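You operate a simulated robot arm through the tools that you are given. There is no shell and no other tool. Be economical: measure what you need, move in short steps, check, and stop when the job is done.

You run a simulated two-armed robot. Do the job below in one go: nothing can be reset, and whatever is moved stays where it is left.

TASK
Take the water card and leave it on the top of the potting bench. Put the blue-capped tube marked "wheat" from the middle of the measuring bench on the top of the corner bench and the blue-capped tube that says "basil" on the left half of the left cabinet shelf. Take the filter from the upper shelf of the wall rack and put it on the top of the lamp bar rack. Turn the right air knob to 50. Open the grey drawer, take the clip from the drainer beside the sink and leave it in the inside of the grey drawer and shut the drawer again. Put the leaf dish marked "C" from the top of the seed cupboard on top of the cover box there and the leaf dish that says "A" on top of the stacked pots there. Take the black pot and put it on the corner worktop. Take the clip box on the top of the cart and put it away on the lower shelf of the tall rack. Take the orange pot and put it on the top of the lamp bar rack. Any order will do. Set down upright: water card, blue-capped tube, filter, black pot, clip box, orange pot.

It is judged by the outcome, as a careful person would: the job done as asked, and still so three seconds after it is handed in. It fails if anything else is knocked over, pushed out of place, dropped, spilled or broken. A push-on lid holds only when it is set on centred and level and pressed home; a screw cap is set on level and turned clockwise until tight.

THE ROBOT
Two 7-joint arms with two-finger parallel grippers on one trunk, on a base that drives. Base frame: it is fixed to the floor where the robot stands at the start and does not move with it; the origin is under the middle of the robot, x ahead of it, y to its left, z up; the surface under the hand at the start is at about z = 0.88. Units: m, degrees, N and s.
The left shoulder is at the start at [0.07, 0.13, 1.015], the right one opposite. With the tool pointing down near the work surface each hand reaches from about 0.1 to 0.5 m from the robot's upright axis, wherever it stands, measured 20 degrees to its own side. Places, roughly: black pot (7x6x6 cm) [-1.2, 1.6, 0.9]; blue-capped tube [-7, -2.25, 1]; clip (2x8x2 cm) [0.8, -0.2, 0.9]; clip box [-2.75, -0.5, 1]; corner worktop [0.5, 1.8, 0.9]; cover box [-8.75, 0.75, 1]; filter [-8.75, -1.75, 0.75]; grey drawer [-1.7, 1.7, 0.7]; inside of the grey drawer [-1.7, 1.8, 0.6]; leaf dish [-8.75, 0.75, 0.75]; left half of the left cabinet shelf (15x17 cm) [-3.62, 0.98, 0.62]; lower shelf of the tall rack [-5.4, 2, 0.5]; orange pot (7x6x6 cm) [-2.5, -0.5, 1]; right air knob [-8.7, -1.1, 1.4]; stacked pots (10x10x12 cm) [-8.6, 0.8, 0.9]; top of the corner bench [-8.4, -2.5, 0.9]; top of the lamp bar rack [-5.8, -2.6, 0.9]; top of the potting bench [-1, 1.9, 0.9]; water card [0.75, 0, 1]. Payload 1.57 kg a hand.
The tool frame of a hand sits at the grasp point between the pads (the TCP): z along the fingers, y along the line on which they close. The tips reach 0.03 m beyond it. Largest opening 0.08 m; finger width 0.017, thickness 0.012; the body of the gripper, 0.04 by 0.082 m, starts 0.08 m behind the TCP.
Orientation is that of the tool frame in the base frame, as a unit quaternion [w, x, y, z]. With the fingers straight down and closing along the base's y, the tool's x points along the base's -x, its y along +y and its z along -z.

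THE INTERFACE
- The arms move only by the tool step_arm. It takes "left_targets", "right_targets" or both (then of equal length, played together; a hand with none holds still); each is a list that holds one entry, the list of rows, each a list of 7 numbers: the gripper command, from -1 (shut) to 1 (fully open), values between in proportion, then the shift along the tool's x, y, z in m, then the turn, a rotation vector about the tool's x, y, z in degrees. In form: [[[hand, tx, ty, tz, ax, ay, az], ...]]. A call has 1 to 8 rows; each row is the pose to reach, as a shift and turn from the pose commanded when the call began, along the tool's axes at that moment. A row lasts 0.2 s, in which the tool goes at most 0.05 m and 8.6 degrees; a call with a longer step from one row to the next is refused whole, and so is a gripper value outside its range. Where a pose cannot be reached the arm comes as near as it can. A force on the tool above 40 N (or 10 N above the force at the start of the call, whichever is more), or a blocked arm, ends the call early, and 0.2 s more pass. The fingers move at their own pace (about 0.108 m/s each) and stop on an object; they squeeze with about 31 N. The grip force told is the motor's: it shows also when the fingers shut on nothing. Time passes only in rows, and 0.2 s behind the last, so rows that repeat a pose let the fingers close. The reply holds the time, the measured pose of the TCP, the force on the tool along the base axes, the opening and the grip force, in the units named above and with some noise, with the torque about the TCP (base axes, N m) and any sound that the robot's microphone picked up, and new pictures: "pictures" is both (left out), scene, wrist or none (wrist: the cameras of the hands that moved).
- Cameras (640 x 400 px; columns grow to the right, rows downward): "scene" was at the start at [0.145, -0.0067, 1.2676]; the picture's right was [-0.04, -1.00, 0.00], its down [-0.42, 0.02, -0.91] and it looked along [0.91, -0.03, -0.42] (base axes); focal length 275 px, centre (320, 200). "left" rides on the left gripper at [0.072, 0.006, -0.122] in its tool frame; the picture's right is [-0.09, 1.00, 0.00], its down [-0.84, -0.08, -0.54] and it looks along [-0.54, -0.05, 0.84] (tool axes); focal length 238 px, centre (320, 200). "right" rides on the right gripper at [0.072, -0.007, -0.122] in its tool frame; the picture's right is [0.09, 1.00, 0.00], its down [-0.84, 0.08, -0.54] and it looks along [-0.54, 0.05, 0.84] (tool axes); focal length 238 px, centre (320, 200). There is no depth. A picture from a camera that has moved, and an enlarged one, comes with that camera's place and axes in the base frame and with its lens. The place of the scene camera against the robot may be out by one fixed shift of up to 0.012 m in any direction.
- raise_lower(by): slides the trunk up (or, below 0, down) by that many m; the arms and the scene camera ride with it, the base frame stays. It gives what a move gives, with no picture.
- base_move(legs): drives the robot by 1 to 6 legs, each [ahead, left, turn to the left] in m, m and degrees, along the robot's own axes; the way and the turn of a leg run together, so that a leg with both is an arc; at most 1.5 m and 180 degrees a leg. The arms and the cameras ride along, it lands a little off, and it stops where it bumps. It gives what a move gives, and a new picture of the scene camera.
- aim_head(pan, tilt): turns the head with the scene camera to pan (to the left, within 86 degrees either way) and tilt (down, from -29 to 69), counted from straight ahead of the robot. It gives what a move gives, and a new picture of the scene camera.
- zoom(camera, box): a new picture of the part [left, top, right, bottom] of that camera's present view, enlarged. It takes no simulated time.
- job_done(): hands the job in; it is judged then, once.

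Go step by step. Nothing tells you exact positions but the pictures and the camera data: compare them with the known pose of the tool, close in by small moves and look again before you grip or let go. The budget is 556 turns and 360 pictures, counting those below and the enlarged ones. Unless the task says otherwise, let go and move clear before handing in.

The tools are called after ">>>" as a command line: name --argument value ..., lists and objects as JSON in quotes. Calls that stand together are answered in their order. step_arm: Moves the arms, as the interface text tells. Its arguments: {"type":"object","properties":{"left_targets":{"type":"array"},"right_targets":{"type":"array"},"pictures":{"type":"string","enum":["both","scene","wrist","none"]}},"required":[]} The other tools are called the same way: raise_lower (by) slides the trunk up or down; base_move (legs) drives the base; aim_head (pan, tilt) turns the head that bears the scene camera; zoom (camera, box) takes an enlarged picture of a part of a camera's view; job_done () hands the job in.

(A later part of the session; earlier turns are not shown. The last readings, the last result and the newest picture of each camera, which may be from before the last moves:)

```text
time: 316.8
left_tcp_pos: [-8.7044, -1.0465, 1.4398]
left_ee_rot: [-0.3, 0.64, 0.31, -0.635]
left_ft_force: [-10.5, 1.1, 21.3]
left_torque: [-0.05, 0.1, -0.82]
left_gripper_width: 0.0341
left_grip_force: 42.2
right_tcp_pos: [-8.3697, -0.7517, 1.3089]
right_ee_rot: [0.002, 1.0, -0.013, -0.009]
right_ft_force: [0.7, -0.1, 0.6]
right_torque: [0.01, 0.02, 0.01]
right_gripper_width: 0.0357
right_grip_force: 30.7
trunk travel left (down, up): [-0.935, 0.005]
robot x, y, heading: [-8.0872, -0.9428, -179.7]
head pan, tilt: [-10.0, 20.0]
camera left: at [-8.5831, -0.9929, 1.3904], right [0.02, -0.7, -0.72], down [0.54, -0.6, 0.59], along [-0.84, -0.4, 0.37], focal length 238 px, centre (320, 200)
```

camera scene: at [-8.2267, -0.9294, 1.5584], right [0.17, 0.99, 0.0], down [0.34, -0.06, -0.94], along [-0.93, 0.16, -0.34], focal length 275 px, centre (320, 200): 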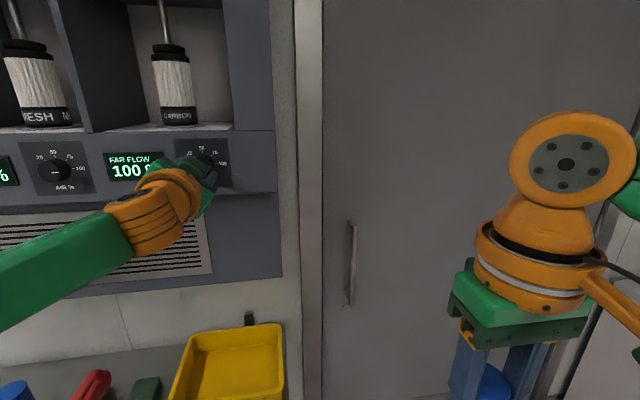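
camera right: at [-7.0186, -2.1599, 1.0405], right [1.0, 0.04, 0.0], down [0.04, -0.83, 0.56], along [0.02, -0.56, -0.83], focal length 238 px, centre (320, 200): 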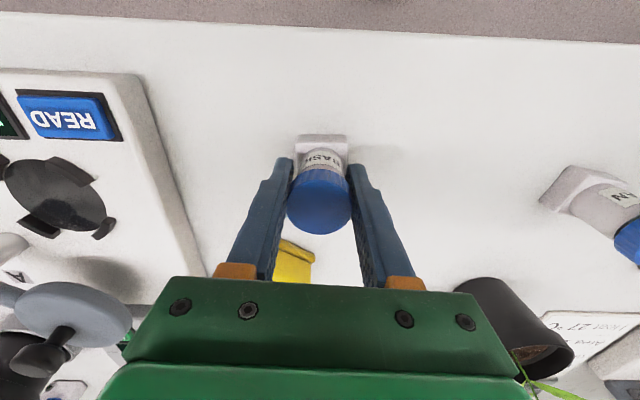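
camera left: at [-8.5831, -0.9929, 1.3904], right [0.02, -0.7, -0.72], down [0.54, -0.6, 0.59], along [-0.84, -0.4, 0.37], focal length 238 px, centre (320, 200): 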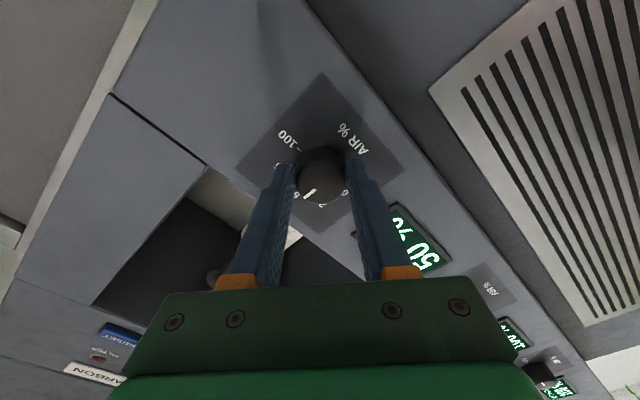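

It appears to read 50 %. Release, retreat, and verify.

>>> step_arm --left_targets '[[[0.5, 0, 0, 0, 0, 0, 0], [0.5, 0, 0, 0, 0, 0, 0], [0.5, 0, 0, -0.03, 0, 0, 0], [0.5, 0, 0, -0.07, 0, 0, 8], [0.5, 0, 0, -0.11, 0, 0, 16], [0.5, 0, 0, -0.13, 0, 0, 24], [0.5, 0, 0, -0.13, 0, 0, 32], [0.5, 0, 0, -0.13, 0, 0, 40]]]' --pictures "wrist"

```text
time: 318.6
left_tcp_pos: [-8.5744, -1.0503, 1.4405]
left_ee_rot: [-0.065, 0.708, 0.073, -0.699]
left_ft_force: [-0.3, 0.6, -0.1]
left_torque: [-0.03, 0.01, 0.01]
left_gripper_width: 0.0601
left_grip_force: 0.1
right_tcp_pos: [-8.37, -0.7552, 1.3095]
right_ee_rot: [0.0, 1.0, -0.013, -0.008]
right_ft_force: [-0.7, 0.3, -0.4]
right_torque: [0.0, -0.01, 0.01]
right_gripper_width: 0.0356
right_grip_force: 31.4
trunk travel left (down, up): [-0.935, 0.005]
robot x, y, heading: [-8.0858, -0.9412, -179.7]
head pan, tilt: [-10.0, 20.0]
camera left: at [-8.4521, -1.0405, 1.3696], right [0.01, -0.99, -0.1], down [0.53, -0.08, 0.84], along [-0.85, -0.06, 0.53], focal length 238 px, centre (320, 200)
```

left: 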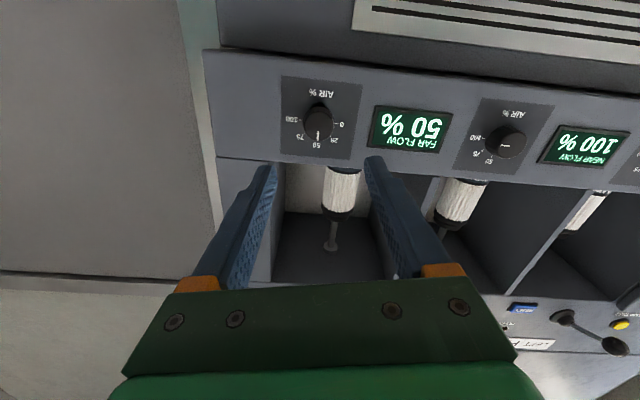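

FAR FLOW shows 50 %. Now back off, restore the left hand to pointing down, and go for the filter.

>>> base_move --legs '[[-0.15, 0, 0], [0, 0.72, 0]]'

>>> step_arm --left_targets '[[[0.5, 0, 0, 0, 0, 0, 5], [0.5, 0, 0, 0, 0, 0, 11]]]' --pictures "none"

>>> step_arm --left_targets '[[[1, 0, 0, -0.01, 0, 8, 0], [1, 0, 0, -0.02, 0, 16, 0], [1, 0, 0, -0.03, 0, 24, 0], [1, 0, 0, -0.04, 0, 32, 0], [1, 0, 0, -0.05, 0, 40, 0], [1, 0, 0, -0.06, 0, 48, 0]]]' --pictures "none"

>>> step_arm --left_targets '[[[1, 0, 0, 0, 0, 8, 0], [1, 0, 0, 0, 0, 16, 0], [1, 0, 0, 0, 0, 24, 0], [1, 0, 0, 0, 0, 32, 0], [1, 0, 0, 0, 0, 40, 0], [1, 0, 0, 0, 0, 42, 0]]]' --pictures "both"

```text
time: 323.5
left_tcp_pos: [-8.414, -1.7683, 1.4404]
left_ee_rot: [-0.06, 0.708, 0.078, -0.7]
left_ft_force: [0.3, 1.0, 0.4]
left_torque: [0.05, -0.02, -0.04]
left_gripper_width: 0.0598
left_grip_force: 0.1
right_tcp_pos: [-8.2122, -1.4704, 1.3088]
right_ee_rot: [0.002, 1.0, -0.006, -0.008]
right_ft_force: [0.3, -0.9, -0.4]
right_torque: [-0.01, 0.01, 0.03]
right_gripper_width: 0.0355
right_grip_force: 30.9
trunk travel left (down, up): [-0.935, 0.005]
robot x, y, heading: [-7.9284, -1.6559, -179.0]
head pan, tilt: [-10.0, 20.0]
camera scene: at [-8.0676, -1.6423, 1.5583], right [0.15, 0.99, 0.0], down [0.34, -0.05, -0.94], along [-0.93, 0.14, -0.34], focal length 275 px, centre (320, 200)
```

scene: 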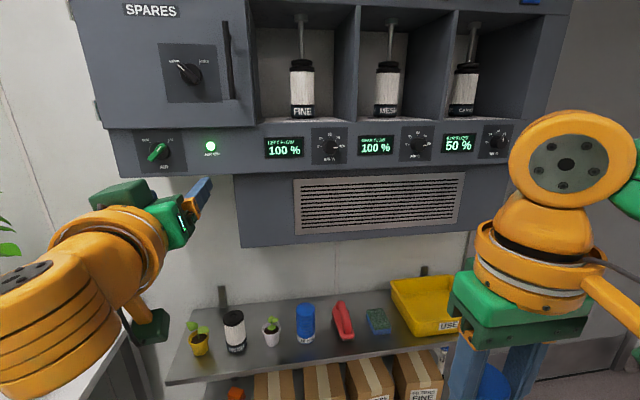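

```text
time: 324.1
left_tcp_pos: [-8.4134, -1.768, 1.4405]
left_ee_rot: [0.008, 0.712, 0.008, -0.702]
left_ft_force: [0.1, 0.1, 0.1]
left_torque: [0.01, -0.04, 0.03]
left_gripper_width: 0.0601
left_grip_force: 0.0
right_tcp_pos: [-8.2139, -1.4722, 1.3093]
right_ee_rot: [0.0, 1.0, -0.007, -0.009]
right_ft_force: [0.1, 0.8, -0.4]
right_torque: [-0.01, -0.02, 0.0]
right_gripper_width: 0.0354
right_grip_force: 31.5
trunk travel left (down, up): [-0.935, 0.005]
robot x, y, heading: [-7.9287, -1.6566, -178.8]
head pan, tilt: [-10.0, 20.0]
```

```text
time: 325.5
left_tcp_pos: [-8.3526, -1.7678, 1.4405]
left_ee_rot: [0.003, 0.936, 0.011, -0.351]
left_ft_force: [0.0, 0.7, 0.1]
left_torque: [0.0, 0.03, 0.01]
left_gripper_width: 0.08
left_grip_force: 0.1
right_tcp_pos: [-8.2133, -1.4719, 1.3094]
right_ee_rot: [0.001, 1.0, -0.006, -0.009]
right_ft_force: [-0.2, 0.4, -0.4]
right_torque: [0.0, -0.01, 0.03]
right_gripper_width: 0.0355
right_grip_force: 30.9
trunk travel left (down, up): [-0.935, 0.005]
robot x, y, heading: [-7.922, -1.6552, -178.8]
head pan, tilt: [-10.0, 20.0]
```

```text
time: 326.9
left_tcp_pos: [-8.2924, -1.789, 1.3705]
left_ee_rot: [0.0, 1.0, 0.013, -0.002]
left_ft_force: [-0.8, -0.5, -0.2]
left_torque: [0.03, 0.0, 0.02]
left_gripper_width: 0.0803
left_grip_force: 0.1
left hand out of reach, approached as far as the arm can: row 2, 3, 4, 5, 6
right_tcp_pos: [-8.2151, -1.4721, 1.3074]
right_ee_rot: [0.001, 1.0, -0.007, -0.008]
right_ft_force: [0.5, 0.5, -0.6]
right_torque: [-0.01, -0.01, -0.03]
right_gripper_width: 0.0354
right_grip_force: 31.1
trunk travel left (down, up): [-0.935, 0.005]
robot x, y, heading: [-7.929, -1.659, -178.8]
head pan, tilt: [-10.0, 20.0]
camera scene: at [-8.0694, -1.6432, 1.5581], right [0.15, 0.99, 0.0], down [0.34, -0.05, -0.94], along [-0.93, 0.14, -0.34], focal length 275 px, centre (320, 200)
camera left: at [-8.2197, -1.7934, 1.4928], right [-0.07, -1.0, 0.0], down [-0.84, 0.06, 0.54], along [-0.54, 0.04, -0.84], focal length 238 px, centre (320, 200)
```

scene: 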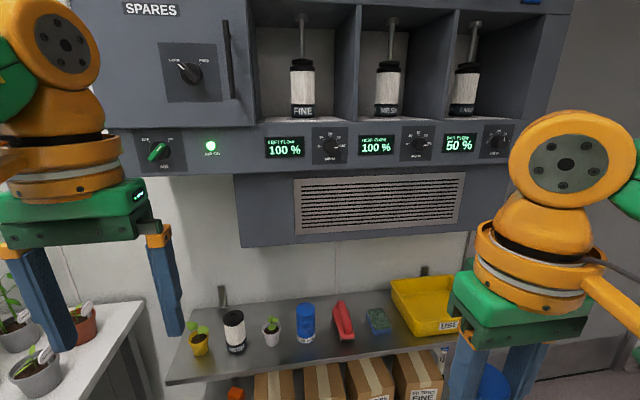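
left: 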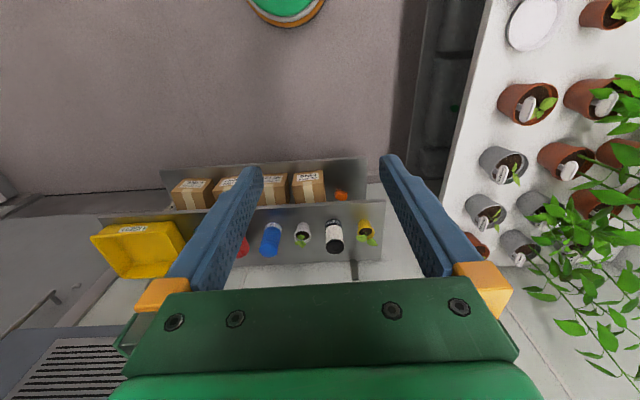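

Filter top at about (-8.738,-1.80,0.967), shelf z≈0.84, with small pots ~10 cm either side. Drive nearer and lower the trunk, then look from the wrist.

>>> base_move --legs '[[0.36, 0.0, -1]]'

>>> raise_lower --by -0.15

>>> zoom --camera "left" --box '[0, 0, 640, 400]'

```text
time: 329.1
left_tcp_pos: [-8.6387, -1.7906, 1.3731]
left_ee_rot: [0.001, 1.0, 0.006, -0.004]
left_ft_force: [0.6, -0.2, -0.2]
left_torque: [-0.01, 0.02, 0.06]
left_gripper_width: 0.08
left_grip_force: 0.0
right_tcp_pos: [-8.5575, -1.4742, 1.3095]
right_ee_rot: [0.001, 1.0, -0.013, -0.01]
right_ft_force: [-0.2, 0.6, 0.1]
right_torque: [-0.04, 0.03, -0.01]
right_gripper_width: 0.0353
right_grip_force: 31.0
trunk travel left (down, up): [-0.935, 0.005]
robot x, y, heading: [-8.2781, -1.6576, -179.9]
head pan, tilt: [-10.0, 20.0]
camera scene: at [-8.4148, -1.6477, 1.5587], right [0.17, 0.99, 0.0], down [0.33, -0.06, -0.94], along [-0.93, 0.16, -0.34], focal length 275 px, centre (320, 200)
```

scene: 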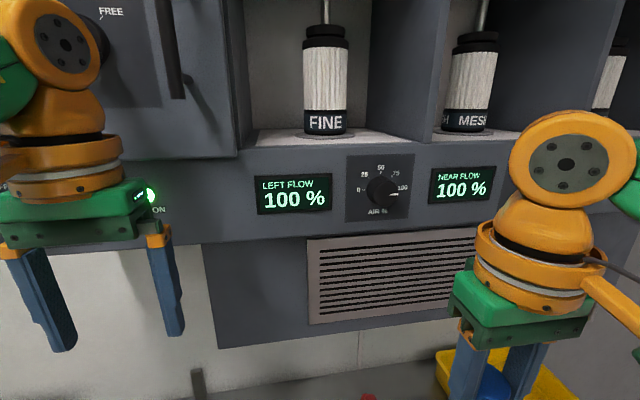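

```text
time: 330.9
left_tcp_pos: [-8.6436, -1.7911, 1.2218]
left_ee_rot: [0.0, 1.0, 0.007, -0.003]
left_ft_force: [-0.3, 0.6, -0.1]
left_torque: [0.0, -0.03, -0.04]
left_gripper_width: 0.0801
left_grip_force: 0.0
right_tcp_pos: [-8.5616, -1.4739, 1.1595]
right_ee_rot: [0.001, 1.0, -0.013, -0.009]
right_ft_force: [-0.5, 1.2, -0.8]
right_torque: [0.02, 0.01, 0.01]
right_gripper_width: 0.0358
right_grip_force: 31.0
trunk travel left (down, up): [-0.785, 0.155]
robot x, y, heading: [-8.2771, -1.6599, -179.6]
head pan, tilt: [-10.0, 20.0]
```

```text
1.00 times, centred on (320, 200) of left (not enlarged: the box is as wide or as high as the picture)
camera zoom: at [-8.571, -1.7957, 1.3432], right [-0.08, -1.0, 0.0], down [-0.84, 0.07, 0.55], along [-0.54, 0.04, -0.84], focal length 238 px, centre (320, 200)
```

zoom: 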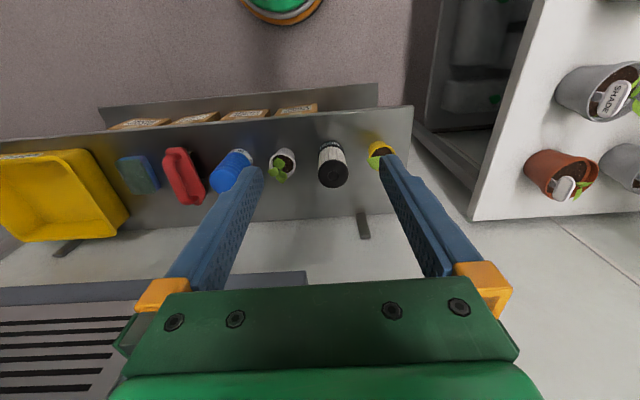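

The hanging vent box is too near for a top-down grasp; a horizontal grasp is safer. Back off, retract the right hand upward, pitch the left hand forward.

>>> base_move --legs '[[-0.27, 0.0, 0]]'

>>> step_arm --left_targets '[[[1, -0.01, 0, 0.0, 0, -8, 0], [1, -0.03, 0, 0.0, 0, -16, 0], [1, -0.05, 0, 0.0, 0, -24, 0], [1, -0.07, 0, 0.0, 0, -32, 0], [1, -0.09, 0, 0.0, 0, -40, 0], [1, -0.1, 0, 0.0, 0, -48, 0]]]' --right_targets '[[[-1, 0.02, 0, -0.03, 0, 0, 0], [-1, 0.04, 0, -0.06, 0, 0, 0], [-1, 0.05, 0, -0.09, 0, 0, 0], [-1, 0.06, 0, -0.12, 0, 0, 0], [-1, 0.06, 0, -0.15, 0, 0, 0], [-1, 0.06, 0, -0.18, 0, 0, 0]]]' --pictures "none"

>>> step_arm --left_targets '[[[1, 0, 0, 0, 0, -8, 0], [1, 0, 0, 0, 0, -16, 0], [1, 0, 0, 0, 0, -24, 0], [1, 0, 0, 0, 0, -32, 0], [1, 0, 0, 0, 0, -40, 0], [1, 0, 0, 0, 0, -42, 0]]]' --pictures "none"

>>> raise_lower --by -0.28

>>> aim_head --pan 10 --tilt 25

```text
time: 332.8
left_tcp_pos: [-8.3759, -1.7888, 1.221]
left_ee_rot: [0.0, 1.0, 0.007, -0.001]
left_ft_force: [-1.1, -0.2, -0.4]
left_torque: [0.01, -0.05, -0.01]
left_gripper_width: 0.08
left_grip_force: 0.1
right_tcp_pos: [-8.2963, -1.4736, 1.1576]
right_ee_rot: [0.001, 1.0, -0.011, -0.008]
right_ft_force: [0.3, 0.0, -0.5]
right_torque: [-0.01, -0.01, -0.03]
right_gripper_width: 0.0353
right_grip_force: 30.7
trunk travel left (down, up): [-0.785, 0.155]
robot x, y, heading: [-8.0084, -1.6538, -179.3]
head pan, tilt: [-10.0, 20.0]
camera scene: at [-8.1515, -1.6455, 1.408], right [0.16, 0.99, 0.0], down [0.34, -0.06, -0.94], along [-0.93, 0.15, -0.34], focal length 275 px, centre (320, 200)
```

scene: 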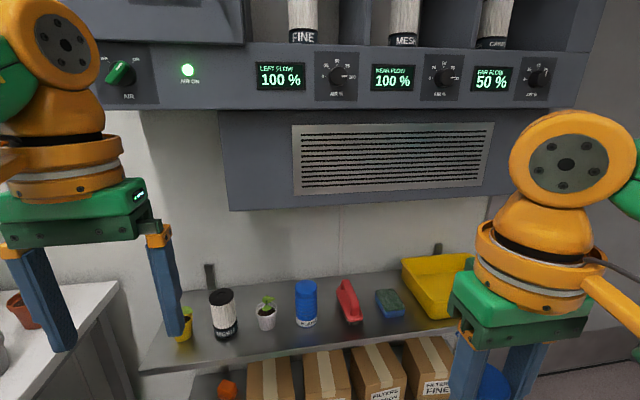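

```text
time: 334.2
left_tcp_pos: [-8.473, -1.7888, 1.2224]
left_ee_rot: [0.002, 0.912, 0.007, -0.41]
left_ft_force: [-0.2, 0.5, -0.2]
left_torque: [0.02, -0.03, -0.01]
left_gripper_width: 0.0801
left_grip_force: 0.1
right_tcp_pos: [-8.2304, -1.4749, 1.2359]
right_ee_rot: [0.001, 1.0, -0.011, -0.008]
right_ft_force: [-0.5, 0.1, -0.6]
right_torque: [0.0, 0.04, 0.05]
right_gripper_width: 0.0353
right_grip_force: 30.4
right hand out of reach, approached as far as the arm can: row 3, 4, 5, 6
trunk travel left (down, up): [-0.785, 0.155]
robot x, y, heading: [-8.0096, -1.6634, -179.2]
head pan, tilt: [-10.0, 20.0]
```

```text
time: 335.6
left_tcp_pos: [-8.4725, -1.7917, 1.2217]
left_ee_rot: [-0.005, -0.705, -0.006, 0.709]
left_ft_force: [0.2, 0.4, 0.2]
left_torque: [0.02, 0.01, -0.01]
left_gripper_width: 0.08
left_grip_force: 0.2
right_tcp_pos: [-8.231, -1.4749, 1.2377]
right_ee_rot: [0.001, 1.0, -0.011, -0.009]
right_ft_force: [-0.5, -0.5, -1.1]
right_torque: [0.0, -0.03, -0.01]
right_gripper_width: 0.0355
right_grip_force: 30.6
trunk travel left (down, up): [-0.785, 0.155]
robot x, y, heading: [-8.0089, -1.6595, -179.5]
head pan, tilt: [-10.0, 20.0]
```

```text
time: 338.4
left_tcp_pos: [-8.4736, -1.79, 0.9411]
left_ee_rot: [-0.004, -0.706, -0.005, 0.709]
left_ft_force: [0.2, 0.2, 0.0]
left_torque: [0.01, 0.03, 0.0]
left_gripper_width: 0.08
left_grip_force: 0.1
right_tcp_pos: [-8.2305, -1.4736, 0.9557]
right_ee_rot: [0.001, 1.0, -0.012, -0.009]
right_ft_force: [-0.5, 0.2, 0.2]
right_torque: [-0.02, 0.03, -0.02]
right_gripper_width: 0.0357
right_grip_force: 31.2
trunk travel left (down, up): [-0.505, 0.435]
robot x, y, heading: [-8.0083, -1.6569, -179.6]
head pan, tilt: [-10.0, 20.0]
```

```text
time: 339.3
left_tcp_pos: [-8.4739, -1.7908, 0.9426]
left_ee_rot: [-0.004, -0.705, -0.005, 0.709]
left_ft_force: [-0.1, 1.4, 0.4]
left_torque: [0.01, -0.02, -0.01]
left_gripper_width: 0.0798
left_grip_force: 0.1
right_tcp_pos: [-8.231, -1.4743, 0.9564]
right_ee_rot: [0.001, 1.0, -0.011, -0.009]
right_ft_force: [-0.3, 0.0, -0.5]
right_torque: [0.0, 0.01, -0.01]
right_gripper_width: 0.0354
right_grip_force: 31.6
trunk travel left (down, up): [-0.505, 0.435]
robot x, y, heading: [-8.011, -1.6578, -179.1]
head pan, tilt: [10.0, 25.0]
camera scene: at [-8.1473, -1.6776, 1.1202], right [-0.18, 0.98, 0.0], down [0.42, 0.08, -0.91], along [-0.89, -0.17, -0.42], focal length 275 px, centre (320, 200)
```

scene: 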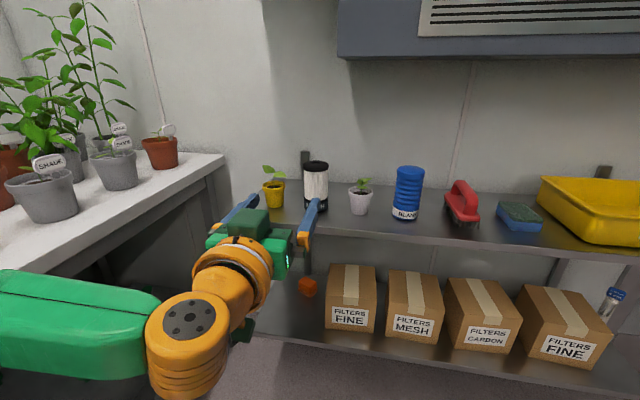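

>>> zoom --camera "left" --box '[0, 0, 640, 400]'

```text
1.00 times, centred on (320, 200) of left (not enlarged: the box is as wide or as high as the picture)
camera zoom: at [-8.3513, -1.7949, 0.869], right [0.02, -1.0, 0.09], down [0.54, 0.09, 0.83], along [-0.84, 0.04, 0.54], focal length 238 px, centre (320, 200)
```

zoom: 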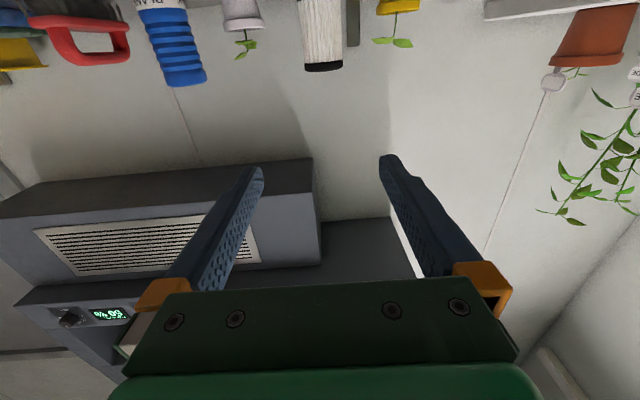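

Re-estimating: the filter is farther back, about (-8.82,-1.80), top z≈0.90, shelf ≈0.775. Lower 8 cm, drive in 20 cm and re-check.

>>> raise_lower --by -0.08

>>> base_move --legs '[[0.18, 0.0, 0]]'

>>> zoom --camera "left" --box '[0, 0, 640, 400]'

```text
time: 340.4
left_tcp_pos: [-8.4732, -1.7906, 0.8614]
left_ee_rot: [-0.005, -0.705, -0.005, 0.709]
left_ft_force: [0.0, -0.5, 1.0]
left_torque: [0.01, -0.01, 0.0]
left_gripper_width: 0.08
left_grip_force: 0.1
right_tcp_pos: [-8.2309, -1.474, 0.8758]
right_ee_rot: [0.001, 1.0, -0.011, -0.009]
right_ft_force: [-0.3, 0.0, 0.6]
right_torque: [-0.01, 0.03, 0.02]
right_gripper_width: 0.0353
right_grip_force: 30.7
trunk travel left (down, up): [-0.425, 0.515]
robot x, y, heading: [-8.0088, -1.6596, -179.4]
head pan, tilt: [10.0, 25.0]
```

```text
time: 341.9
left_tcp_pos: [-8.6514, -1.7907, 0.8611]
left_ee_rot: [-0.004, -0.705, -0.005, 0.709]
left_ft_force: [-0.1, -0.3, -0.1]
left_torque: [0.01, 0.05, 0.02]
left_gripper_width: 0.08
left_grip_force: 0.0
right_tcp_pos: [-8.4091, -1.4756, 0.876]
right_ee_rot: [0.001, 1.0, -0.013, -0.008]
right_ft_force: [-0.3, -0.2, -0.3]
right_torque: [-0.04, 0.04, 0.03]
right_gripper_width: 0.0356
right_grip_force: 31.1
trunk travel left (down, up): [-0.425, 0.515]
robot x, y, heading: [-8.1877, -1.6583, -179.4]
head pan, tilt: [10.0, 25.0]
camera scene: at [-8.3256, -1.6791, 1.0402], right [-0.18, 0.98, 0.0], down [0.42, 0.08, -0.91], along [-0.89, -0.16, -0.42], focal length 275 px, centre (320, 200)
```

scene: 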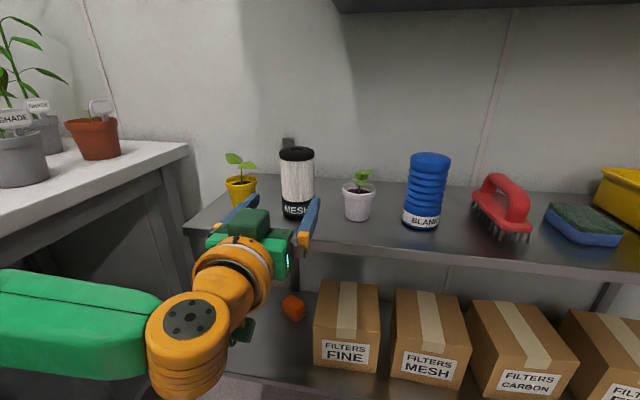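

```text
1.00 times, centred on (320, 200) of left (not enlarged: the box is as wide or as high as the picture)
camera zoom: at [-8.5297, -1.7959, 0.7889], right [0.01, -1.0, 0.09], down [0.54, 0.08, 0.83], along [-0.84, 0.04, 0.54], focal length 238 px, centre (320, 200)
```

zoom: 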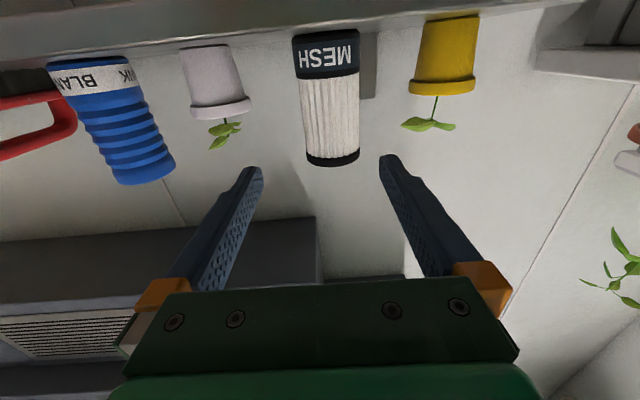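

Filter centre ≈ (-8.795,-1.805), z 0.78–0.90. Align: left 14 mm, down 13 mm, then ahead 0.135.

>>> raise_lower --by -0.013

>>> base_move --legs '[[0.07, 0.014, 0]]'

>>> zoom --camera "left" --box '[0, 0, 640, 400]'

```text
time: 342.5
left_tcp_pos: [-8.6511, -1.7916, 0.8486]
left_ee_rot: [-0.005, -0.705, -0.005, 0.709]
left_ft_force: [-0.2, -0.5, 0.0]
left_torque: [-0.01, 0.03, 0.01]
left_gripper_width: 0.0802
left_grip_force: 0.1
right_tcp_pos: [-8.4077, -1.4754, 0.8634]
right_ee_rot: [0.001, 1.0, -0.013, -0.008]
right_ft_force: [-0.5, -0.5, 0.1]
right_torque: [0.02, -0.02, 0.04]
right_gripper_width: 0.0356
right_grip_force: 30.9
trunk travel left (down, up): [-0.412, 0.528]
robot x, y, heading: [-8.1867, -1.6583, -179.2]
head pan, tilt: [10.0, 25.0]
```

```text
time: 343.6
left_tcp_pos: [-8.72, -1.8059, 0.8487]
left_ee_rot: [-0.005, -0.706, -0.005, 0.708]
left_ft_force: [-0.8, 0.6, -0.5]
left_torque: [0.03, 0.01, -0.02]
left_gripper_width: 0.0799
left_grip_force: 0.2
right_tcp_pos: [-8.4771, -1.4902, 0.8634]
right_ee_rot: [0.0, 1.0, -0.012, -0.008]
right_ft_force: [-1.1, 0.7, 0.0]
right_torque: [0.02, -0.02, -0.01]
right_gripper_width: 0.0356
right_grip_force: 30.5
trunk travel left (down, up): [-0.412, 0.528]
robot x, y, heading: [-8.258, -1.6712, -179.5]
head pan, tilt: [10.0, 25.0]
camera scene: at [-8.3955, -1.6936, 1.0272], right [-0.18, 0.98, 0.0], down [0.42, 0.08, -0.91], along [-0.89, -0.16, -0.42], focal length 275 px, centre (320, 200)
```

scene: 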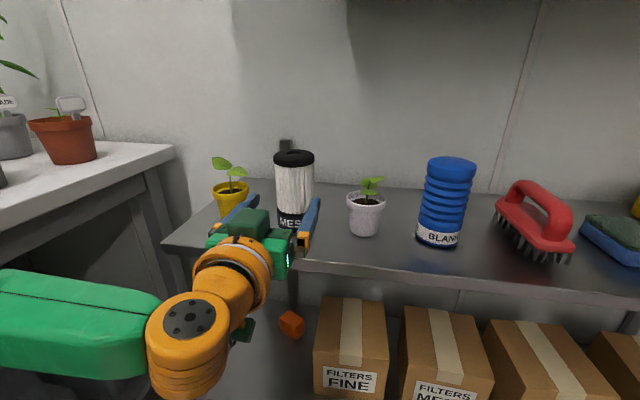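

```text
1.00 times, centred on (320, 200) of left (not enlarged: the box is as wide or as high as the picture)
camera zoom: at [-8.5996, -1.8104, 0.7759], right [0.01, -1.0, 0.09], down [0.54, 0.08, 0.83], along [-0.84, 0.04, 0.54], focal length 238 px, centre (320, 200)
```

zoom: 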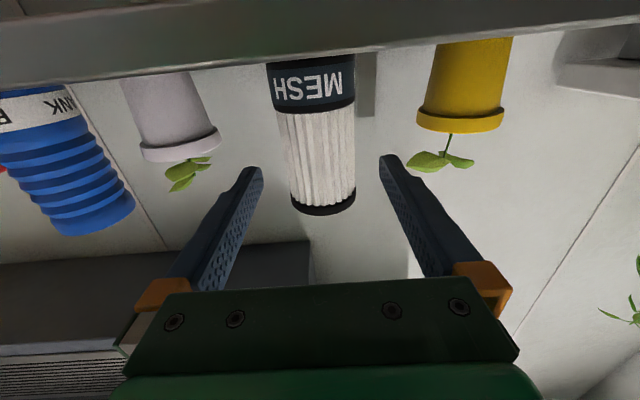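

Well centred. Raise 15 mm for shelf clearance, advance 7 cm and close.

>>> raise_lower --by 0.015

>>> base_move --legs '[[0.072, 0.0, 0]]'

>>> step_arm --left_targets '[[[-1, 0, 0, 0, 0, 0, 0], [-1, 0, 0, 0, 0, 0, 0], [-1, 0, 0, 0, 0, 0, 0]]]' --pictures "both"

```text
time: 344.2
left_tcp_pos: [-8.7214, -1.8061, 0.8637]
left_ee_rot: [-0.005, -0.705, -0.005, 0.709]
left_ft_force: [-0.4, 0.2, -0.1]
left_torque: [-0.03, 0.0, 0.0]
left_gripper_width: 0.08
left_grip_force: 0.0
right_tcp_pos: [-8.4777, -1.4913, 0.8787]
right_ee_rot: [0.001, 1.0, -0.012, -0.009]
right_ft_force: [-0.4, 0.8, -0.3]
right_torque: [0.01, -0.02, 0.01]
right_gripper_width: 0.0356
right_grip_force: 30.3
trunk travel left (down, up): [-0.427, 0.513]
robot x, y, heading: [-8.2563, -1.6733, -179.9]
head pan, tilt: [10.0, 25.0]
```

```text
time: 345.2
left_tcp_pos: [-8.7936, -1.807, 0.8624]
left_ee_rot: [-0.005, -0.706, -0.005, 0.708]
left_ft_force: [0.4, -0.5, -0.1]
left_torque: [-0.03, 0.01, 0.02]
left_gripper_width: 0.08
left_grip_force: 0.1
right_tcp_pos: [-8.5515, -1.4915, 0.8783]
right_ee_rot: [0.0, 1.0, -0.013, -0.009]
right_ft_force: [-0.2, 0.0, 0.0]
right_torque: [0.03, 0.0, -0.02]
right_gripper_width: 0.0357
right_grip_force: 31.1
trunk travel left (down, up): [-0.427, 0.513]
robot x, y, heading: [-8.3298, -1.6737, -179.5]
head pan, tilt: [10.0, 25.0]
camera scene: at [-8.4689, -1.6942, 1.0422], right [-0.18, 0.98, 0.0], down [0.42, 0.08, -0.91], along [-0.89, -0.17, -0.42], focal length 275 px, centre (320, 200)
```

scene: 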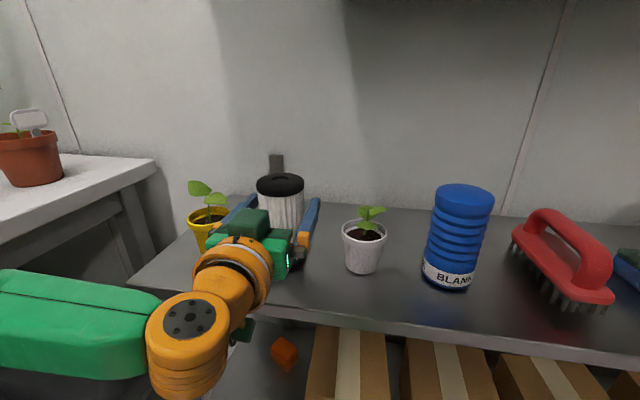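

```text
time: 346.0
left_tcp_pos: [-8.7928, -1.8065, 0.8635]
left_ee_rot: [-0.005, -0.706, -0.005, 0.709]
left_ft_force: [-0.3, -0.7, 0.0]
left_torque: [-0.02, 0.01, 0.0]
left_gripper_width: 0.0626
left_grip_force: 30.8
right_tcp_pos: [-8.5508, -1.4903, 0.879]
right_ee_rot: [0.001, 1.0, -0.012, -0.01]
right_ft_force: [-0.5, 0.5, -1.6]
right_torque: [0.03, 0.03, 0.01]
right_gripper_width: 0.0352
right_grip_force: 30.9
trunk travel left (down, up): [-0.427, 0.513]
robot x, y, heading: [-8.3276, -1.6753, -179.4]
head pan, tilt: [10.0, 25.0]
camera scene: at [-8.4688, -1.6943, 1.0422], right [-0.18, 0.98, 0.0], down [0.42, 0.08, -0.91], along [-0.89, -0.17, -0.42], focal length 275 px, centre (320, 200)
camera left: at [-8.6728, -1.8112, 0.7909], right [0.01, -1.0, 0.09], down [0.54, 0.08, 0.83], along [-0.84, 0.04, 0.54], focal length 238 px, centre (320, 200)
```

scene: 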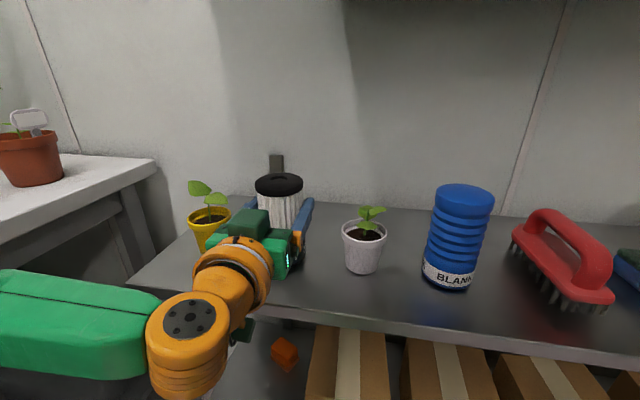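
left: 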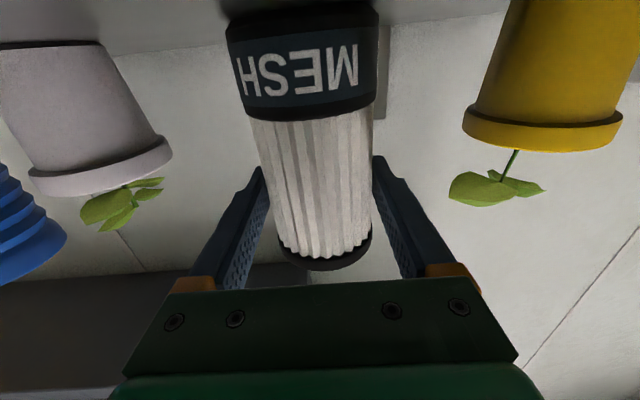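

Filter held (62.6 mm). Lift with the trunk, back out, and drive to the lamp bar rack.

>>> raise_lower --by 0.22

>>> base_move --legs '[[-0.5, 0.0, 0], [0, -0.25, 90], [0, 1.0, 0], [0, 0.87, 0]]'

>>> aim_head --pan 0 --tilt 35

```text
time: 348.4
left_tcp_pos: [-8.7936, -1.8067, 1.0827]
left_ee_rot: [-0.005, -0.706, -0.005, 0.708]
left_ft_force: [0.1, 0.1, -1.7]
left_torque: [-0.02, -0.02, -0.01]
left_gripper_width: 0.0628
left_grip_force: 31.1
right_tcp_pos: [-8.5519, -1.4903, 1.0986]
right_ee_rot: [0.0, 1.0, -0.011, -0.009]
right_ft_force: [0.2, 0.0, -0.8]
right_torque: [0.01, 0.02, 0.03]
right_gripper_width: 0.0358
right_grip_force: 31.4
trunk travel left (down, up): [-0.647, 0.293]
robot x, y, heading: [-8.3302, -1.6714, -179.6]
head pan, tilt: [10.0, 25.0]
```

```text
time: 364.0
left_tcp_pos: [-6.0118, -1.9426, 1.084]
left_ee_rot: [0.505, 0.495, 0.503, -0.497]
left_ft_force: [0.3, -0.3, -2.1]
left_torque: [0.01, 0.04, 0.02]
left_gripper_width: 0.0625
left_grip_force: 31.0
right_tcp_pos: [-6.3284, -1.6998, 1.0981]
right_ee_rot: [0.006, 0.715, 0.699, -0.006]
right_ft_force: [-0.7, -1.1, -0.2]
right_torque: [0.02, 0.0, 0.0]
right_gripper_width: 0.0356
right_grip_force: 31.0
trunk travel left (down, up): [-0.647, 0.293]
robot x, y, heading: [-6.1465, -1.4763, -89.2]
head pan, tilt: [10.0, 25.0]
cut short: leg 2
camera scene: at [-6.1262, -1.6228, 1.2622], right [-0.98, -0.18, 0.0], down [-0.08, 0.42, -0.91], along [0.17, -0.89, -0.42], focal length 275 px, centre (320, 200)
```

scene: 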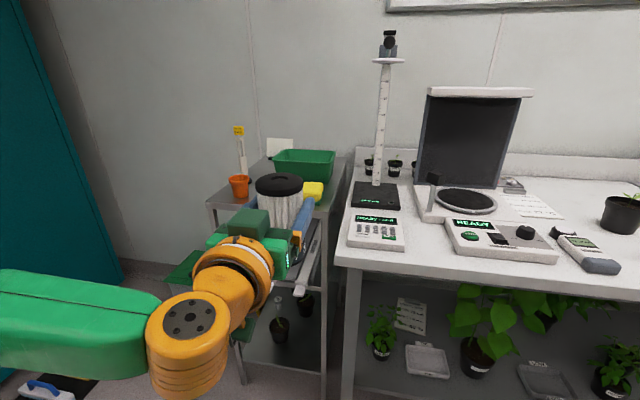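

```text
time: 364.7
left_tcp_pos: [-6.0116, -1.9426, 1.0834]
left_ee_rot: [0.504, 0.496, 0.503, -0.497]
left_ft_force: [0.0, 0.6, -1.9]
left_torque: [-0.02, -0.01, 0.02]
left_gripper_width: 0.0626
left_grip_force: 30.8
right_tcp_pos: [-6.329, -1.6996, 1.0991]
right_ee_rot: [0.007, 0.716, 0.698, -0.004]
right_ft_force: [0.4, -0.3, -0.5]
right_torque: [0.02, 0.01, 0.02]
right_gripper_width: 0.0355
right_grip_force: 31.2
trunk travel left (down, up): [-0.647, 0.293]
robot x, y, heading: [-6.1441, -1.4786, -89.4]
head pan, tilt: [0.0, 35.0]
camera scene: at [-6.1416, -1.6203, 1.2464], right [-1.0, -0.01, 0.0], down [-0.01, 0.57, -0.82], along [0.01, -0.82, -0.57], focal length 275 px, centre (320, 200)
```

scene: 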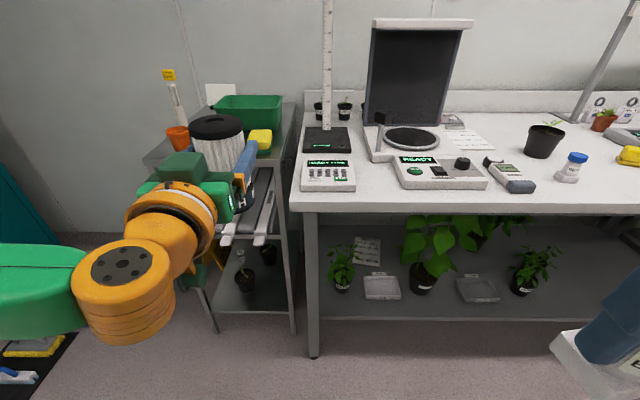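

Now shift to line up with the gap between pot and sponge, then approach above the rack top.

>>> base_move --legs '[[0, 0.174, 0], [0.34, 0, 0]]'

>>> zoom --camera "left" --box '[0, 0, 640, 400]'

```text
time: 368.1
left_tcp_pos: [-5.8322, -2.2791, 1.0836]
left_ee_rot: [0.505, 0.495, 0.502, -0.498]
left_ft_force: [-0.1, 0.0, -2.2]
left_torque: [0.04, -0.01, -0.01]
left_gripper_width: 0.0624
left_grip_force: 31.1
right_tcp_pos: [-6.1484, -2.0378, 1.0991]
right_ee_rot: [0.007, 0.715, 0.699, -0.007]
right_ft_force: [1.1, -0.2, -1.4]
right_torque: [-0.01, -0.02, 0.0]
right_gripper_width: 0.0355
right_grip_force: 31.1
trunk travel left (down, up): [-0.647, 0.293]
robot x, y, heading: [-5.9649, -1.8185, -89.5]
head pan, tilt: [0.0, 35.0]
camera scene: at [-5.9622, -1.9576, 1.2465], right [-1.0, -0.01, 0.0], down [-0.01, 0.57, -0.82], along [0.01, -0.82, -0.57], focal length 275 px, centre (320, 200)
```

scene: 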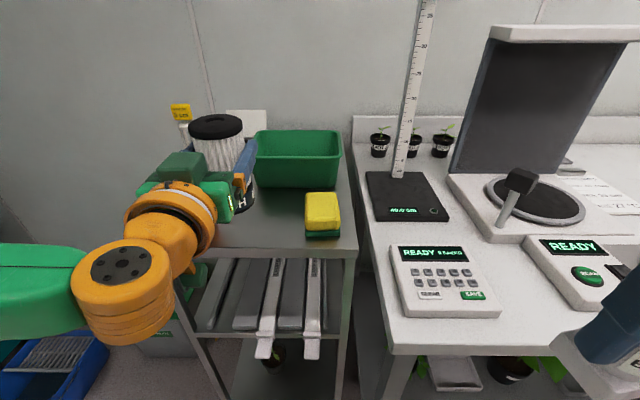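

```text
1.00 times, centred on (320, 200) of left (not enlarged: the box is as wide or as high as the picture)
camera zoom: at [-5.8279, -2.1573, 1.0112], right [1.0, 0.02, 0.09], down [-0.09, 0.54, 0.83], along [-0.04, -0.84, 0.54], focal length 238 px, centre (320, 200)
```

zoom: 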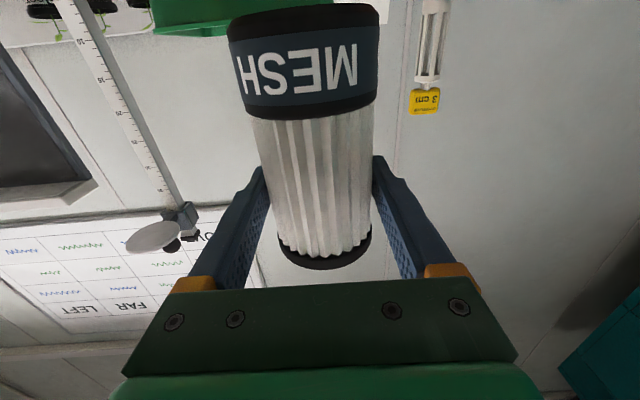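

Advance 86 mm and look from the head around the hand.

>>> base_move --legs '[[0.086, 0, 0]]'

>>> aim_head --pan 20 --tilt 50

>>> zoom --camera "right" --box '[0, 0, 640, 400]'

```text
time: 369.1
left_tcp_pos: [-5.8322, -2.3654, 1.0839]
left_ee_rot: [0.505, 0.495, 0.502, -0.498]
left_ft_force: [-0.1, 0.4, -1.7]
left_torque: [0.02, 0.0, -0.01]
left_gripper_width: 0.0623
left_grip_force: 30.2
right_tcp_pos: [-6.1465, -2.1232, 1.0987]
right_ee_rot: [0.007, 0.715, 0.699, -0.006]
right_ft_force: [-0.1, 0.2, 0.3]
right_torque: [0.02, 0.0, 0.03]
right_gripper_width: 0.0355
right_grip_force: 31.2
trunk travel left (down, up): [-0.647, 0.293]
robot x, y, heading: [-5.9622, -1.9012, -89.2]
head pan, tilt: [0.0, 35.0]
camera scene: at [-5.9613, -2.044, 1.2467], right [-1.0, -0.01, 0.0], down [-0.01, 0.57, -0.82], along [0.01, -0.82, -0.57], focal length 275 px, centre (320, 200)
```

scene: 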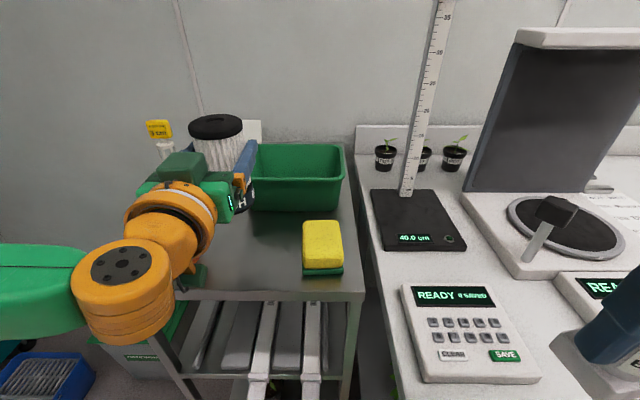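

```text
time: 370.0
left_tcp_pos: [-5.8322, -2.3671, 1.084]
left_ee_rot: [0.505, 0.495, 0.503, -0.497]
left_ft_force: [0.3, 0.0, -1.9]
left_torque: [-0.01, -0.01, 0.01]
left_gripper_width: 0.0623
left_grip_force: 30.8
right_tcp_pos: [-6.1478, -2.1269, 1.0984]
right_ee_rot: [0.007, 0.715, 0.699, -0.005]
right_ft_force: [0.1, -0.5, -1.1]
right_torque: [0.04, 0.02, 0.05]
right_gripper_width: 0.0353
right_grip_force: 30.8
trunk travel left (down, up): [-0.647, 0.293]
robot x, y, heading: [-5.964, -1.9059, -89.4]
head pan, tilt: [20.0, 50.0]
camera scene: at [-5.9352, -2.0302, 1.2247], right [-0.94, -0.35, 0.0], down [-0.27, 0.72, -0.64], along [0.23, -0.6, -0.77], focal length 275 px, centre (320, 200)
```

scene: 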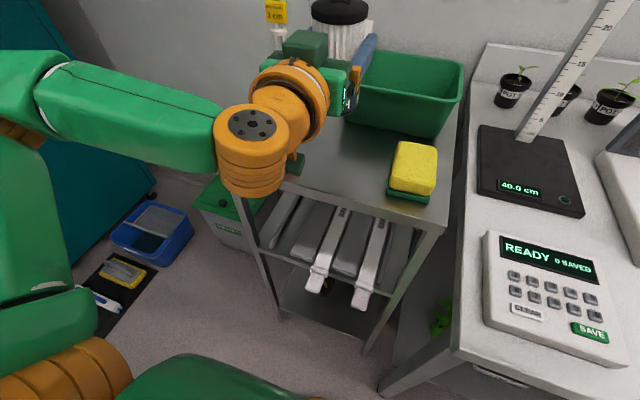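

```text
1.00 times, centred on (320, 200) of right (not enlarged: the box is as wide or as high as the picture)
camera zoom: at [-6.1531, -2.052, 1.2182], right [1.0, 0.07, 0.0], down [0.06, -0.83, 0.56], along [0.04, -0.56, -0.83], focal length 238 px, centre (320, 200)
```

zoom: 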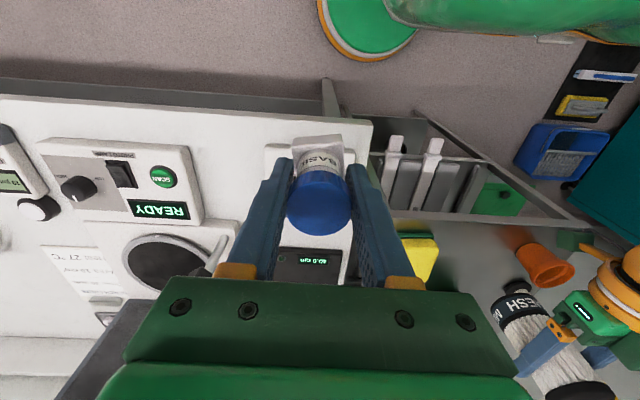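

Pot and filter spacing is fine (about 4 cm gap). Lower with the trunk.

>>> raise_lower --by -0.08

>>> raise_lower --by -0.008

>>> zoom --camera "right" --box '[360, 180, 640, 400]'

```text
time: 371.1
left_tcp_pos: [-5.8314, -2.3674, 1.0032]
left_ee_rot: [0.505, 0.495, 0.503, -0.497]
left_ft_force: [0.5, -0.8, -2.2]
left_torque: [-0.02, 0.02, 0.0]
left_gripper_width: 0.0627
left_grip_force: 31.1
right_tcp_pos: [-6.1479, -2.1262, 1.0181]
right_ee_rot: [0.007, 0.715, 0.699, -0.007]
right_ft_force: [-0.6, 1.0, -0.6]
right_torque: [0.04, 0.01, -0.02]
right_gripper_width: 0.0359
right_grip_force: 31.3
trunk travel left (down, up): [-0.567, 0.373]
robot x, y, heading: [-5.9633, -1.9025, -89.5]
head pan, tilt: [20.0, 50.0]
```

```text
time: 371.7
left_tcp_pos: [-5.8319, -2.3678, 0.995]
left_ee_rot: [0.505, 0.495, 0.503, -0.497]
left_ft_force: [0.9, 0.7, -1.5]
left_torque: [0.01, -0.01, 0.0]
left_gripper_width: 0.0628
left_grip_force: 31.0
right_tcp_pos: [-6.1483, -2.1259, 1.0104]
right_ee_rot: [0.007, 0.715, 0.699, -0.005]
right_ft_force: [-0.5, 0.5, -0.4]
right_torque: [0.01, 0.0, 0.02]
right_gripper_width: 0.0355
right_grip_force: 31.7
trunk travel left (down, up): [-0.559, 0.381]
robot x, y, heading: [-5.9661, -1.9034, -89.4]
head pan, tilt: [20.0, 50.0]
```

```text
1.82 times, centred on (500, 290) of right
camera zoom: at [-6.153, -2.0517, 1.1302], right [1.0, 0.07, 0.0], down [0.06, -0.83, 0.56], along [0.04, -0.56, -0.83], focal length 433 px, centre (-7, 36)
```

zoom: 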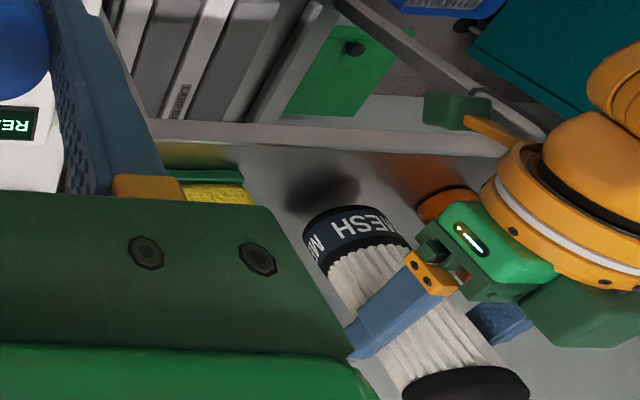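

>>> raise_lower --by -0.006

>>> raise_lower --by -0.004

```text
time: 372.3
left_tcp_pos: [-5.8314, -2.3685, 0.9895]
left_ee_rot: [0.505, 0.495, 0.503, -0.497]
left_ft_force: [-0.4, -0.1, -1.8]
left_torque: [0.03, 0.0, 0.01]
left_gripper_width: 0.0626
left_grip_force: 30.6
right_tcp_pos: [-6.1475, -2.126, 1.0052]
right_ee_rot: [0.007, 0.716, 0.699, -0.006]
right_ft_force: [-0.6, -0.5, -0.4]
right_torque: [0.02, 0.01, 0.04]
right_gripper_width: 0.0354
right_grip_force: 31.4
trunk travel left (down, up): [-0.553, 0.387]
robot x, y, heading: [-5.9641, -1.9031, -89.3]
head pan, tilt: [20.0, 50.0]
```

```text
time: 372.8
left_tcp_pos: [-5.8311, -2.3673, 0.984]
left_ee_rot: [0.505, 0.495, 0.503, -0.497]
left_ft_force: [-0.4, -0.6, -1.7]
left_torque: [-0.02, -0.01, 0.01]
left_gripper_width: 0.0627
left_grip_force: 30.7
right_tcp_pos: [-6.1475, -2.1268, 1.0013]
right_ee_rot: [0.007, 0.715, 0.699, -0.005]
right_ft_force: [0.3, -0.9, -0.6]
right_torque: [0.02, 0.02, 0.01]
right_gripper_width: 0.0357
right_grip_force: 30.9
trunk travel left (down, up): [-0.549, 0.391]
robot x, y, heading: [-5.9677, -1.9068, -89.5]
head pan, tilt: [20.0, 50.0]
```

>>> raise_lower --by -0.006

>>> raise_lower --by -0.004

>>> raise_lower --by -0.004

```text
time: 373.3
left_tcp_pos: [-5.8322, -2.3662, 0.9835]
left_ee_rot: [0.507, 0.492, 0.501, -0.499]
left_ft_force: [2.9, -10.5, 25.9]
left_torque: [-0.19, -0.24, -0.05]
left_gripper_width: 0.0628
left_grip_force: 30.6
right_tcp_pos: [-6.1473, -2.1238, 0.995]
right_ee_rot: [0.008, 0.715, 0.699, -0.006]
right_ft_force: [-0.2, -0.6, -1.2]
right_torque: [-0.01, 0.01, -0.02]
right_gripper_width: 0.0356
right_grip_force: 30.5
trunk travel left (down, up): [-0.543, 0.397]
robot x, y, heading: [-5.968, -1.9028, -89.6]
head pan, tilt: [20.0, 50.0]
```

```text
time: 373.9
left_tcp_pos: [-5.8302, -2.364, 0.9778]
left_ee_rot: [0.507, 0.493, 0.501, -0.499]
left_ft_force: [4.3, -6.9, 29.8]
left_torque: [-0.27, -0.16, -0.15]
left_gripper_width: 0.0627
left_grip_force: 31.1
right_tcp_pos: [-6.1483, -2.1219, 0.9923]
right_ee_rot: [0.009, 0.715, 0.699, -0.007]
right_ft_force: [-0.3, -0.5, -0.5]
right_torque: [0.0, 0.01, -0.03]
right_gripper_width: 0.0356
right_grip_force: 31.5
trunk travel left (down, up): [-0.539, 0.401]
robot x, y, heading: [-5.9635, -1.9008, -89.1]
head pan, tilt: [20.0, 50.0]
```

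```text
time: 374.4
left_tcp_pos: [-5.8325, -2.3637, 0.9746]
left_ee_rot: [0.507, 0.493, 0.501, -0.499]
left_ft_force: [4.2, -4.1, 28.4]
left_torque: [-0.26, -0.13, -0.02]
left_gripper_width: 0.0621
left_grip_force: 30.9
right_tcp_pos: [-6.1482, -2.121, 0.9882]
right_ee_rot: [0.007, 0.715, 0.699, -0.007]
right_ft_force: [0.6, 1.0, -1.3]
right_torque: [0.01, -0.01, 0.0]
right_gripper_width: 0.0355
right_grip_force: 31.5
trunk travel left (down, up): [-0.535, 0.405]
robot x, y, heading: [-5.9648, -1.9032, -89.4]
head pan, tilt: [20.0, 50.0]
```

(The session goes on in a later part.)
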